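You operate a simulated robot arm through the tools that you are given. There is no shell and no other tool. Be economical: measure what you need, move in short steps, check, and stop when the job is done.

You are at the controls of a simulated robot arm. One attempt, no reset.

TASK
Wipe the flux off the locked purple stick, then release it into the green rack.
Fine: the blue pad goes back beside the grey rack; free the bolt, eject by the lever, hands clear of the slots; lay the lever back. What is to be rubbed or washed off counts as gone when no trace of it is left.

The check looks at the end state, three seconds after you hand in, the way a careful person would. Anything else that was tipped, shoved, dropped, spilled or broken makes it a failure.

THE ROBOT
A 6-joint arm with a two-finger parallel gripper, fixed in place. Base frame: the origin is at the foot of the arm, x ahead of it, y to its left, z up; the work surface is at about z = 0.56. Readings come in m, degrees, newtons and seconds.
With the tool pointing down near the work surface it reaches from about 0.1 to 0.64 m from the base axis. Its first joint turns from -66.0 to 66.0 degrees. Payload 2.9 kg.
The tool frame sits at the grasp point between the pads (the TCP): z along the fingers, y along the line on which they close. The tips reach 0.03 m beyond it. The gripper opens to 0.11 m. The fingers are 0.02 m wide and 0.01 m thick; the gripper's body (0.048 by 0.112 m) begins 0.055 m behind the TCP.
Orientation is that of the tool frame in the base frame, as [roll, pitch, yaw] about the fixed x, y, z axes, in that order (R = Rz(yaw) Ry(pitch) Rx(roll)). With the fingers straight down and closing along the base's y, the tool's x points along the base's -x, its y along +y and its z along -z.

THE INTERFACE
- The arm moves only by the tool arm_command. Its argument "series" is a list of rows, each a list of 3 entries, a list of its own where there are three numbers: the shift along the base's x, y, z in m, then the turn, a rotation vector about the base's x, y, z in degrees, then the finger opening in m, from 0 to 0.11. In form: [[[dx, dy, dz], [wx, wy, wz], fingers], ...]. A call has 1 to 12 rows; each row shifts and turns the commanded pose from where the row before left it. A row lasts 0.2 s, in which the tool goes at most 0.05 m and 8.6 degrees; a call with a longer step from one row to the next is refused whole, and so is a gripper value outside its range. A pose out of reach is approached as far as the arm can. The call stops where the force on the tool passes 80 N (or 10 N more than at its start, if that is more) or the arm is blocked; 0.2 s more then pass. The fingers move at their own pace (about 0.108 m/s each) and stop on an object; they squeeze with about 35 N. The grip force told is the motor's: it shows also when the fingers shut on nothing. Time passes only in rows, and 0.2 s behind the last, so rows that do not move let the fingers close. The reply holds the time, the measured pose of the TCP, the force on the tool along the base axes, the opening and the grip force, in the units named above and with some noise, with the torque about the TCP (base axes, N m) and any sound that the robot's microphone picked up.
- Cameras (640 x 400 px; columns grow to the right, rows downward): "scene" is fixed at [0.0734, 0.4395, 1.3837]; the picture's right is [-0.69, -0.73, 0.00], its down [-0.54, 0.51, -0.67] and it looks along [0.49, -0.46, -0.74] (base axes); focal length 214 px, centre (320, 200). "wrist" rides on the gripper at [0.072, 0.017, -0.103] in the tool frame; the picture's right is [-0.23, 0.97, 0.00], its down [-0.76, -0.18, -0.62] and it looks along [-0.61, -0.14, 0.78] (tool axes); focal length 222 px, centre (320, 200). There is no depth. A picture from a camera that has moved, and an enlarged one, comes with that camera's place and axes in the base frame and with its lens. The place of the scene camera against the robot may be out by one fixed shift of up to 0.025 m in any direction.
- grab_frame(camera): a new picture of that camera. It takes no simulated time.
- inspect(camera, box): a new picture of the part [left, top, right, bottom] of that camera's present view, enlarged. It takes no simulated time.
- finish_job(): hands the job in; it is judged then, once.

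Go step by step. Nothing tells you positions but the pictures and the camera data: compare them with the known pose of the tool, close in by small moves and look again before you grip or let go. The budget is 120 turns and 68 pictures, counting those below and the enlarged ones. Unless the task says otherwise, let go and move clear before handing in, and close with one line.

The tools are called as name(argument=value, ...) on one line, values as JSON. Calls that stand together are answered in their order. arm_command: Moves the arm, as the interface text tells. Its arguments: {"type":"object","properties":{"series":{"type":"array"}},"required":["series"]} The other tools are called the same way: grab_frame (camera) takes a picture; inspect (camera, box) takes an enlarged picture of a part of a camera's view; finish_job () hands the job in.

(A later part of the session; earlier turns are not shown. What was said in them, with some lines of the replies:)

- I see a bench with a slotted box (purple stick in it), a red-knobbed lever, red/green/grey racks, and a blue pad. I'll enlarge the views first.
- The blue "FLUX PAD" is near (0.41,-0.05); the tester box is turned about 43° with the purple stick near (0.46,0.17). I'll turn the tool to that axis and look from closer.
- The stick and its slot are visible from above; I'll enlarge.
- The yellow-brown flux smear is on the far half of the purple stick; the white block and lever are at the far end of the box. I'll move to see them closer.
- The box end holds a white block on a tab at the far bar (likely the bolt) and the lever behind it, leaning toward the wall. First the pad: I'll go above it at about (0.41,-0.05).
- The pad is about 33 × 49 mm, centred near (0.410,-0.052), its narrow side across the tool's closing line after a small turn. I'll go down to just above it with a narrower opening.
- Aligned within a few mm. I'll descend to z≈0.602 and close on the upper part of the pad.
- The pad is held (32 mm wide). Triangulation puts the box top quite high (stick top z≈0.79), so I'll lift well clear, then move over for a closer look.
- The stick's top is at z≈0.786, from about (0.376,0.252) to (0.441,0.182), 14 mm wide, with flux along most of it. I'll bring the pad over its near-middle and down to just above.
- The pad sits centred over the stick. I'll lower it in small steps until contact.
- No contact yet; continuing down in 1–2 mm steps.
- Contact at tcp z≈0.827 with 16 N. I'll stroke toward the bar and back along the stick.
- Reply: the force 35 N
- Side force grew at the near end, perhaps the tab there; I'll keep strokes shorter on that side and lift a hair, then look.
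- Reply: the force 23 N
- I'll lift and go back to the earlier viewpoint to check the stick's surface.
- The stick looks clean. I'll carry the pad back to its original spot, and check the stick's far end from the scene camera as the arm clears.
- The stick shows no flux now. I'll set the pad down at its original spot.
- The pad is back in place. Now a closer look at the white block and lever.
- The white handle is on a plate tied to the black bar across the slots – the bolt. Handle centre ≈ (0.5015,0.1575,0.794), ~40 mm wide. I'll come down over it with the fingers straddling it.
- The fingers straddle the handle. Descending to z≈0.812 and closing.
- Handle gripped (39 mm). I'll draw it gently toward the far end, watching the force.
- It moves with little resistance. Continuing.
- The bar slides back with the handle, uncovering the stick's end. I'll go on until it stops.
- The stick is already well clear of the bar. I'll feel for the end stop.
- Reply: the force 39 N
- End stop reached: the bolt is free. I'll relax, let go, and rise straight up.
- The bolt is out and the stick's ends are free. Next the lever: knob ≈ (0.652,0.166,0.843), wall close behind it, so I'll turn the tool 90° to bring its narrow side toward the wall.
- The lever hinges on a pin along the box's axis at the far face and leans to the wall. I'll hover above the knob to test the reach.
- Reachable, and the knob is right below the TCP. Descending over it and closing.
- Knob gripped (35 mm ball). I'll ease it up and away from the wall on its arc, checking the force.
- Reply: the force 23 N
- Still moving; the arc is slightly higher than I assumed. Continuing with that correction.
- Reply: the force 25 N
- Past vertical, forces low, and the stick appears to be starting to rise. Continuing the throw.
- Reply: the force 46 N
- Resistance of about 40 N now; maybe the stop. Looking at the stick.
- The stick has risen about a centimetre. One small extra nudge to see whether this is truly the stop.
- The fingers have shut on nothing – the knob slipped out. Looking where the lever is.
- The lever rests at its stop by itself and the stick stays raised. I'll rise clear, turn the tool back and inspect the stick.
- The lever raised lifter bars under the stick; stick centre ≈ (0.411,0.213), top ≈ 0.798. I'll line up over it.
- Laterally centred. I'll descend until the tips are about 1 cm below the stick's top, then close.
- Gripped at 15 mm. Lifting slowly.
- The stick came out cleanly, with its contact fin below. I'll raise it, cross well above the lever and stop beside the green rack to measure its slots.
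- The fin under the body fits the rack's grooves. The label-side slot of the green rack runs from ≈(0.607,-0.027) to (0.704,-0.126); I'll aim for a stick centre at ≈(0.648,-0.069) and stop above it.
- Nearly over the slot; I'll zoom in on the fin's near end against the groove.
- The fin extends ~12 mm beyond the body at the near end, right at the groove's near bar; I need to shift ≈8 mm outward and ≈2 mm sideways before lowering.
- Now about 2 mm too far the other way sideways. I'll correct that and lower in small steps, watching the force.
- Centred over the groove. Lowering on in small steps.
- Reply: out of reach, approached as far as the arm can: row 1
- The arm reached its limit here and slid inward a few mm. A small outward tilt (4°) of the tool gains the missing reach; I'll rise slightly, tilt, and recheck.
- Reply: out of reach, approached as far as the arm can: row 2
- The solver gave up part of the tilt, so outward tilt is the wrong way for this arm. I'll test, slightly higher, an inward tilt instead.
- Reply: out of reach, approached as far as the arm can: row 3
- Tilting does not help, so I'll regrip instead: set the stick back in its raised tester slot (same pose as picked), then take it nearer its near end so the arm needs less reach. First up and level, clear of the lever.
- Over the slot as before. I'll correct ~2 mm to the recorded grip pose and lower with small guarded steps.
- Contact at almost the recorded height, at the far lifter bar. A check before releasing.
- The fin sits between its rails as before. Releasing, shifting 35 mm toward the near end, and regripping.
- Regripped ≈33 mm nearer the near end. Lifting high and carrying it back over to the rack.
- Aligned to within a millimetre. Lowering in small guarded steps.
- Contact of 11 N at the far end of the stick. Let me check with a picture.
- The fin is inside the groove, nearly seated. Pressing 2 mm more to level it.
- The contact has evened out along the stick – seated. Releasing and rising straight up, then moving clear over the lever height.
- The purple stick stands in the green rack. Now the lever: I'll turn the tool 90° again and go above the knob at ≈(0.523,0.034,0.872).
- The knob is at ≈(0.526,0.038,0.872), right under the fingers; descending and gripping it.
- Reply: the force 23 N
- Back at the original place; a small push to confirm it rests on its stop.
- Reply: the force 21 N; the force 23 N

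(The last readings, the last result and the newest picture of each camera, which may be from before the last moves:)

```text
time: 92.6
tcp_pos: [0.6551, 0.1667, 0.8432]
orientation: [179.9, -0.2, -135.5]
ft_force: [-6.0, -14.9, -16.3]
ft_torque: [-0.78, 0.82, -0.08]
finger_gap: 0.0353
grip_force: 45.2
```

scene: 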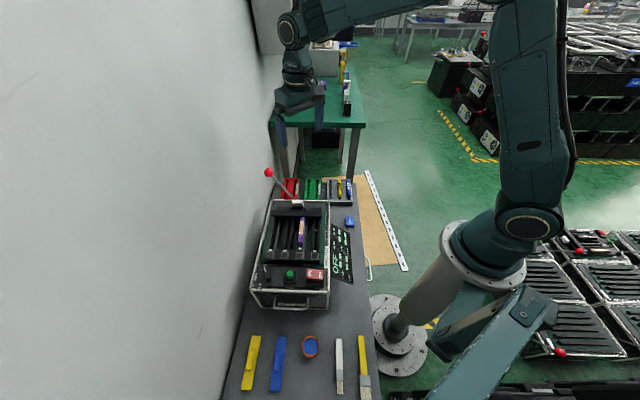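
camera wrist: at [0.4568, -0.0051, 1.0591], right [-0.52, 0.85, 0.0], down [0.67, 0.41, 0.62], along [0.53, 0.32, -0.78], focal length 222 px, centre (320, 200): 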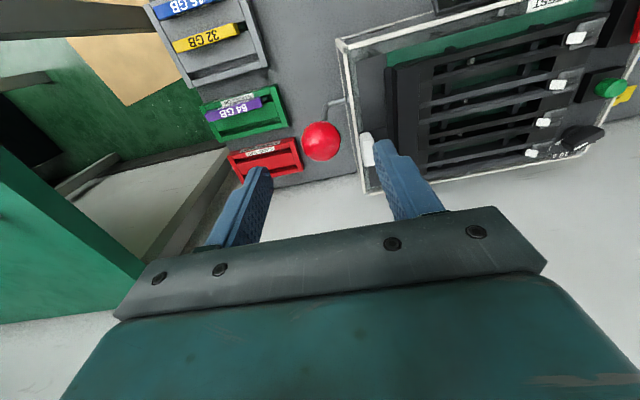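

The lever is laid back at or a touch past where it began. Releasing, rising, and moving clear for a last look.

arm_command(series=[[[0, 0, 0], [0, 0, 0], 0.05], [[0, 0, 0], [0, 0, 0], 0.07], [[0, 0, 0], [0, 0, 0], 0.07], [[0, 0, 0.03], [0, 0, 0], 0.07], [[0, 0, 0.045], [0, 0, 0], 0.07], [[0, 0, 0.045], [0, 0, 0], 0.07], [[0, 0, 0.04], [0, 0, 0], 0.07], [[-0.035, -0.03, 0.01], [0, 0, 0], 0.07], [[-0.035, -0.03, 0.01], [0, 0, 0], 0.07], [[-0.035, -0.03, 0.01], [0, 0, 0], 0.07], [[-0.035, -0.03, 0], [0, 0, 0], 0.07], [[-0.035, -0.03, 0], [0, 0, 0], 0.07]])

arm_command(series=[[[-0.02, -0.04, 0.01], [0, 0, 0], 0.07], [[-0.02, -0.04, 0.01], [0, 0, 0], 0.07], [[-0.02, -0.04, 0.01], [0, 0, 0], 0.07], [[0, 0, 0], [0, 0, 0], 0.07]])

inspect(camera="scene", box=[255, 155, 375, 255])

```text
time: 95.2
tcp_pos: [0.472, 0.0186, 1.0255]
orientation: [-180.0, -0.1, -135.3]
ft_force: [-0.2, 0.4, -0.4]
ft_torque: [0.02, -0.03, 0.0]
finger_gap: 0.0699
grip_force: 0.1
out of reach, approached as far as the arm can: row 7
```

```text
time: 96.2
tcp_pos: [0.4106, -0.099, 1.0526]
orientation: [180.0, 0.0, -135.4]
ft_force: [-0.2, 0.2, -0.2]
ft_torque: [0.01, -0.02, -0.04]
finger_gap: 0.0703
grip_force: 0.0
```

```text
4.00 times, centred on (315, 205) of scene
camera zoom: at [0.0734, 0.4395, 1.3837], right [-0.69, -0.73, 0.0], down [-0.54, 0.51, -0.67], along [0.49, -0.46, -0.74], focal length 858 px, centre (340, 180)
```

zoom: 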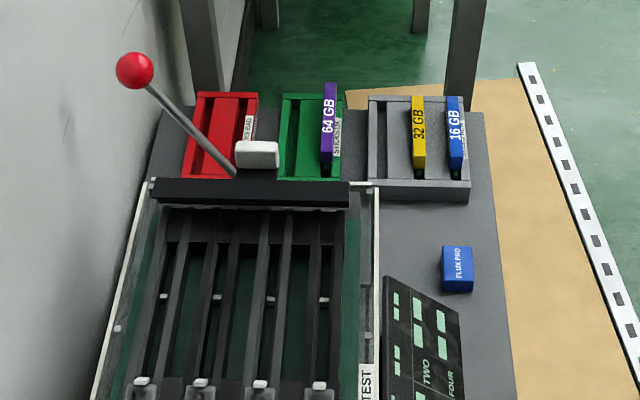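

The last picture shows the stick in the green rack, lever exactly as at the start, pad in place. I want to be sure that the stick sits level, so, with no pictures left, I'll gently touch its top at two points with closed fingertips.

arm_command(series=[[[0.0358, 0.0085, 0], [0, 0, 0], 0.04], [[0.0358, 0.0085, 0], [0, 0, 0], 0.0], [[0.0358, 0.0085, 0], [0, 0, 0], 0.0], [[0.0358, 0.0085, 0], [0, 0, 0], 0.0], [[0.0358, 0.0085, 0], [0, 0, 0], 0.0], [[0.0359, 0.0085, 0], [0, 0, 0], 0.0], [[0, 0, -0.049], [0, 0, 0], 0.0], [[0, 0, -0.049], [0, 0, 0], 0.0], [[0, 0, -0.049], [0, 0, 0], 0.0], [[0, 0, -0.049], [0, 0, 0], 0.0], [[0, 0, -0.049], [0, 0, 0], 0.0], [[0, 0, -0.049], [0, 0, 0], 0.0]])

arm_command(series=[[[0, 0, -0.04], [0, 0, 0], 0.0], [[0, 0, -0.035], [0, 0, 0], 0.0], [[0, 0, 0], [0, 0, 0], 0.0], [[0, 0, 0], [0, 0, 0], 0.0]])

```text
time: 98.8
tcp_pos: [0.6274, -0.0476, 0.7603]
orientation: [-179.8, 0.0, -135.4]
ft_force: [0.5, -0.1, 0.2]
ft_torque: [-0.02, 0.03, 0.02]
finger_gap: 0.0
grip_force: 34.8
```

```text
time: 99.8
tcp_pos: [0.626, -0.0491, 0.6864]
orientation: [180.0, 0.0, -135.4]
ft_force: [-0.7, 0.9, -0.1]
ft_torque: [0.0, -0.01, 0.02]
finger_gap: 0.0001
grip_force: 34.7
```

arm_command(series=[[[0, 0, -0.015], [0, 0, 0], 0.0], [[0, 0, -0.012], [0, 0, 0], 0.0], [[0, 0, -0.005], [0, 0, 0], 0.0], [[0, 0, -0.003], [0, 0, 0], 0.0], [[0, 0, 0], [0, 0, 0], 0.0]])

```text
time: 101.0
tcp_pos: [0.6266, -0.0477, 0.6509]
orientation: [-179.9, -0.1, -135.5]
ft_force: [-0.5, 1.1, -0.4]
ft_torque: [-0.03, -0.03, 0.04]
finger_gap: 0.0
grip_force: 35.1
```

arm_command(series=[[[0, 0, -0.0015], [0, 0, 0], 0.0], [[0, 0, -0.0015], [0, 0, 0], 0.0], [[0, 0, 0], [0, 0, 0], 0.0]])

```text
time: 101.8
tcp_pos: [0.6259, -0.0479, 0.6486]
orientation: [180.0, 0.0, -135.4]
ft_force: [-1.3, -0.3, 0.1]
ft_torque: [-0.03, -0.01, -0.06]
finger_gap: 0.0003
grip_force: 34.7
```

arm_command(series=[[[0, 0, -0.001], [0, 0, 0], 0.0], [[0, 0, -0.001], [0, 0, 0], 0.0], [[0, 0, 0], [0, 0, 0], 0.0]])

```text
time: 102.6
tcp_pos: [0.6252, -0.0472, 0.6475]
orientation: [-179.9, 0.2, -135.5]
ft_force: [-2.0, 1.3, 14.9]
ft_torque: [-0.08, 0.0, -0.01]
finger_gap: 0.0002
grip_force: 34.8
```

Near part: top at z≈0.617, as expected. Now the second point, 25 mm further along.

arm_command(series=[[[0, 0, 0.015], [0, 0, 0], 0.0], [[0.0175, -0.0178, 0], [0, 0, 0], 0.0], [[0, 0, -0.005], [0, 0, 0], 0.0], [[0, 0, -0.003], [0, 0, 0], 0.0], [[0, 0, -0.0025], [0, 0, 0], 0.0], [[0, 0, 0], [0, 0, 0], 0.0]])

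```text
time: 104.0
tcp_pos: [0.6446, -0.0657, 0.6512]
orientation: [-179.9, 0.0, -135.4]
ft_force: [-1.8, 2.6, 8.4]
ft_torque: [0.01, 0.0, 0.0]
finger_gap: 0.0002
grip_force: 35.1
```

The second point is ≈4 mm higher over 25 mm: the stick's far end is propped up, most likely its fin resting on the rack's far end bar. I'll regrip the near part and draw the stick a few mm toward the near bar so it drops in.

arm_command(series=[[[0, 0, 0.045], [0, 0, 0], 0.0], [[-0.013, 0.012, 0.045], [0, 0, -8.2], 0.03], [[0, 0, 0], [0, 0, -8.2], 0.03], [[0, 0, 0], [0, 0, -8.2], 0.03], [[0, 0, 0], [0, 0, -8.2], 0.03], [[0, 0, 0], [0, 0, -8.2], 0.03], [[0, 0, 0], [0, 0, -8.2], 0.03], [[0, 0, 0], [0, 0, -8.2], 0.03], [[0, 0, 0], [0, 0, -8.2], 0.03], [[0, 0, 0], [0, 0, -8.2], 0.03], [[0, 0, 0], [0, 0, -8.2], 0.03], [[0, 0, 0], [0, 0, -8.0], 0.03]])

arm_command(series=[[[0, 0, 0], [0, 0, 0], 0.03], [[0, 0, 0], [0, 0, 0], 0.03]])

```text
time: 106.6
tcp_pos: [0.6307, -0.0544, 0.74]
orientation: [-180.0, 0.0, 134.4]
ft_force: [-0.1, 0.1, -0.1]
ft_torque: [0.0, 0.01, -0.03]
finger_gap: 0.0299
grip_force: 0.0
```

```text
time: 107.2
tcp_pos: [0.6311, -0.0536, 0.74]
orientation: [180.0, 0.1, 134.6]
ft_force: [-1.1, -0.6, 0.2]
ft_torque: [-0.01, 0.01, 0.0]
finger_gap: 0.0297
grip_force: 0.1
```

arm_command(series=[[[0, 0, -0.04], [0, 0, 0], 0.03], [[0, 0, -0.035], [0, 0, 0], 0.03], [[0, 0, -0.015], [0, 0, 0], 0.03], [[0, 0, -0.008], [0, 0, 0], 0.03], [[0, 0, -0.004], [0, 0, 0], 0.03], [[0, 0, 0], [0, 0, 0], 0.03], [[0, 0, 0], [0, 0, 0], 0.012], [[0, 0, 0], [0, 0, 0], 0.005], [[0, 0, 0], [0, 0, 0], 0.005]])

```text
time: 109.2
tcp_pos: [0.63, -0.0531, 0.639]
orientation: [180.0, 0.0, 134.6]
ft_force: [0.6, 0.6, -0.1]
ft_torque: [-0.01, 0.01, -0.02]
finger_gap: 0.0148
grip_force: 35.3
```

Gripped. Drawing it 2 mm toward the near bar.

arm_command(series=[[[-0.0007, 0.0007, 0], [0, 0, 0], 0.005], [[-0.0007, 0.0007, 0], [0, 0, 0], 0.005], [[0, 0, 0], [0, 0, 0], 0.005]])

```text
time: 110.0
tcp_pos: [0.6294, -0.052, 0.6373]
orientation: [-179.9, 0.0, 134.6]
ft_force: [0.6, -0.7, -0.7]
ft_torque: [-0.01, 0.04, -0.02]
finger_gap: 0.0149
grip_force: 35.2
```

arm_command(series=[[[-0.0007, 0.0007, 0], [0, 0, 0], 0.005], [[-0.0007, 0.0007, 0], [0, 0, 0], 0.005], [[0, 0, 0], [0, 0, 0], 0.005]])

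```text
time: 110.8
tcp_pos: [0.6267, -0.0497, 0.6381]
orientation: [180.0, 0.0, 134.6]
ft_force: [0.7, -0.5, -0.6]
ft_torque: [-0.01, -0.02, -0.02]
finger_gap: 0.0147
grip_force: 35.0
```

arm_command(series=[[[-0.0007, 0.0007, 0], [0, 0, 0], 0.005], [[0, 0, 0], [0, 0, 0], 0.005], [[-0.0007, 0.0007, 0], [0, 0, 0], 0.005], [[0, 0, 0], [0, 0, 0], 0.005]])

```text
time: 111.8
tcp_pos: [0.6259, -0.0485, 0.6388]
orientation: [179.9, 0.0, 134.7]
ft_force: [0.3, 0.4, 0.1]
ft_torque: [0.03, -0.01, -0.02]
finger_gap: 0.0146
grip_force: 35.4
```

6 mm without touching the near bar. I'll press down slightly to feel where the stick is supported now.

arm_command(series=[[[0, 0, -0.0015], [0, 0, 0], 0.005], [[0, 0, -0.0015], [0, 0, 0], 0.005], [[0, 0, 0], [0, 0, 0], 0.005]])

```text
time: 112.6
tcp_pos: [0.6273, -0.0494, 0.6375]
orientation: [179.9, 0.1, 134.6]
ft_force: [-5.5, 1.4, 19.7]
ft_torque: [0.48, 0.71, 0.08]
finger_gap: 0.0148
grip_force: 35.1
```

Support is now at the near end only, so the far end hangs free. Pressing a bit further should level it.

arm_command(series=[[[0, 0, -0.0015], [0, 0, 0], 0.005], [[0, 0, -0.0015], [0, 0, 0], 0.005], [[0, 0, 0], [0, 0, 0], 0.005]])

```text
time: 113.4
tcp_pos: [0.6282, -0.0488, 0.6346]
orientation: [179.8, 0.2, 134.5]
ft_force: [2.3, -4.4, 24.5]
ft_torque: [0.18, 0.32, 0.04]
finger_gap: 0.0148
grip_force: 34.9
```

Contact is spreading along the stick. I'll release, let it settle, then probe the top again.

arm_command(series=[[[0, 0, 0.001], [0, 0, 0], 0.018], [[0, 0, 0], [0, 0, 0], 0.026], [[0, 0, 0], [0, 0, 0], 0.03], [[0, 0, 0.01], [0, 0, 0], 0.03], [[0, 0, 0.03], [0, 0, 0], 0.03], [[0, 0, 0], [0, 0, 0], 0.0], [[0, 0, 0], [0, 0, 0], 0.0], [[0, 0, -0.018], [0, 0, 0], 0.0], [[0, 0, -0.005], [0, 0, 0], 0.0], [[0, 0, 0], [0, 0, 0], 0.0]])

```text
time: 115.6
tcp_pos: [0.6275, -0.0494, 0.6511]
orientation: [-179.9, 0.0, 134.6]
ft_force: [-0.5, 0.4, -0.5]
ft_torque: [0.0, 0.04, -0.01]
finger_gap: 0.0
grip_force: 35.2
```

arm_command(series=[[[0, 0, -0.0015], [0, 0, 0], 0.0], [[0, 0, -0.0015], [0, 0, 0], 0.0], [[0, 0, -0.001], [0, 0, 0], 0.0], [[0, 0, 0], [0, 0, 0], 0.0]])

```text
time: 116.6
tcp_pos: [0.6263, -0.0493, 0.6458]
orientation: [179.9, 0.0, 134.7]
ft_force: [0.3, 0.7, -0.9]
ft_torque: [-0.01, 0.01, -0.01]
finger_gap: 0.0
grip_force: 34.5
```

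arm_command(series=[[[0, 0, -0.001], [0, 0, 0], 0.0], [[0, 0, -0.001], [0, 0, 0], 0.0], [[0, 0, -0.001], [0, 0, 0], 0.0], [[0, 0, 0], [0, 0, 0], 0.0]])

```text
time: 117.6
tcp_pos: [0.626, -0.0495, 0.644]
orientation: [-179.9, 0.1, 134.6]
ft_force: [-0.2, 0.3, 1.6]
ft_torque: [0.0, -0.02, 0.01]
finger_gap: 0.0
grip_force: 34.8
```

Just touching at ≈0.6435 – about 3 mm lower than before. Now the second point.

arm_command(series=[[[0, 0, 0.01], [0, 0, 0], 0.0], [[0.0175, -0.0178, 0], [0, 0, 0], 0.0], [[0, 0, -0.004], [0, 0, 0], 0.0], [[0, 0, -0.0025], [0, 0, 0], 0.0], [[0, 0, 0], [0, 0, 0], 0.0]])

```text
time: 118.8
tcp_pos: [0.6437, -0.0676, 0.6464]
orientation: [-180.0, 0.0, 134.6]
ft_force: [0.4, -0.2, 0.8]
ft_torque: [-0.03, 0.0, 0.01]
finger_gap: 0.0003
grip_force: 34.8
```

arm_command(series=[[[0, 0, -0.001], [0, 0, 0], 0.0], [[0, 0, -0.001], [0, 0, 0], 0.0], [[0, 0, -0.001], [0, 0, 0], 0.0], [[0, 0, 0], [0, 0, 0], 0.0]])

```text
time: 119.8
tcp_pos: [0.6454, -0.0675, 0.6442]
orientation: [180.0, 0.1, 134.6]
ft_force: [-0.1, 0.2, -0.5]
ft_torque: [-0.02, 0.02, 0.0]
finger_gap: 0.0
grip_force: 34.3
```

arm_command(series=[[[0, 0, -0.001], [0, 0, 0], 0.0], [[0, 0, -0.001], [0, 0, 0], 0.0], [[0, 0, 0], [0, 0, 0], 0.0]])

```text
time: 120.6
tcp_pos: [0.645, -0.0667, 0.6424]
orientation: [179.9, 0.1, 134.7]
ft_force: [-3.2, 2.3, 13.4]
ft_torque: [0.06, 0.15, -0.04]
finger_gap: 0.0
grip_force: 34.7
```

Both points now agree within about a millimetre. One more firm press at the near point to confirm it's seated there too.

arm_command(series=[[[0, 0, 0.01], [0, 0, 0], 0.0], [[-0.0245, 0.0248, 0], [0, 0, 0], 0.0], [[0, 0, -0.006], [0, 0, 0], 0.0], [[0, 0, -0.0025], [0, 0, 0], 0.0], [[0, 0, -0.001], [0, 0, 0], 0.0], [[0, 0, 0], [0, 0, 0], 0.0]])

```text
time: 122.0
tcp_pos: [0.6188, -0.041, 0.6433]
orientation: [179.8, -0.1, 134.6]
ft_force: [-2.9, 1.6, 8.7]
ft_torque: [0.04, 0.08, -0.01]
finger_gap: 0.0003
grip_force: 35.0
```

The heights agree within a fraction of a millimetre over 35 mm, so the stick is level and seated. Withdrawing clear.

arm_command(series=[[[0, 0, 0.02], [0, 0, 0], 0.0], [[0, 0, 0.045], [0, 0, 0], 0.0], [[0, 0, 0.045], [0, 0, 0], 0.02], [[0, 0, 0.045], [0, 0, 0], 0.05], [[0, 0, 0.045], [0, 0, 0], 0.05], [[0, 0, 0.045], [0, 0, 0], 0.05], [[0, 0, 0.045], [0, 0, 0], 0.05], [[0, 0, 0.045], [0, 0, 0], 0.05], [[-0.035, -0.015, 0.02], [0, 0, 0], 0.05], [[-0.035, -0.015, 0.02], [0, 0, 0], 0.05], [[-0.035, -0.015, 0], [0, 0, 0], 0.05], [[0, 0, 0], [0, 0, 0], 0.05]])

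```text
time: 124.6
tcp_pos: [0.5156, -0.0874, 1.0166]
orientation: [-179.9, 0.0, 134.6]
ft_force: [-0.6, -0.1, 0.7]
ft_torque: [-0.02, 0.02, -0.06]
finger_gap: 0.0499
grip_force: 0.0
```

The arm is clear and everything looks as it should, so I'm handing in.

finish_job()

```text
The job is handed in.
```

I wiped the purple stick until no flux showed, freed the bolt and ejected the stick by the lever. It now sits level in the label-side slot of the green rack; I confirmed the final seating by touch, as I was out of pictures. The pad is back beside the grey rack, the lever is laid back and the bolt is left open.
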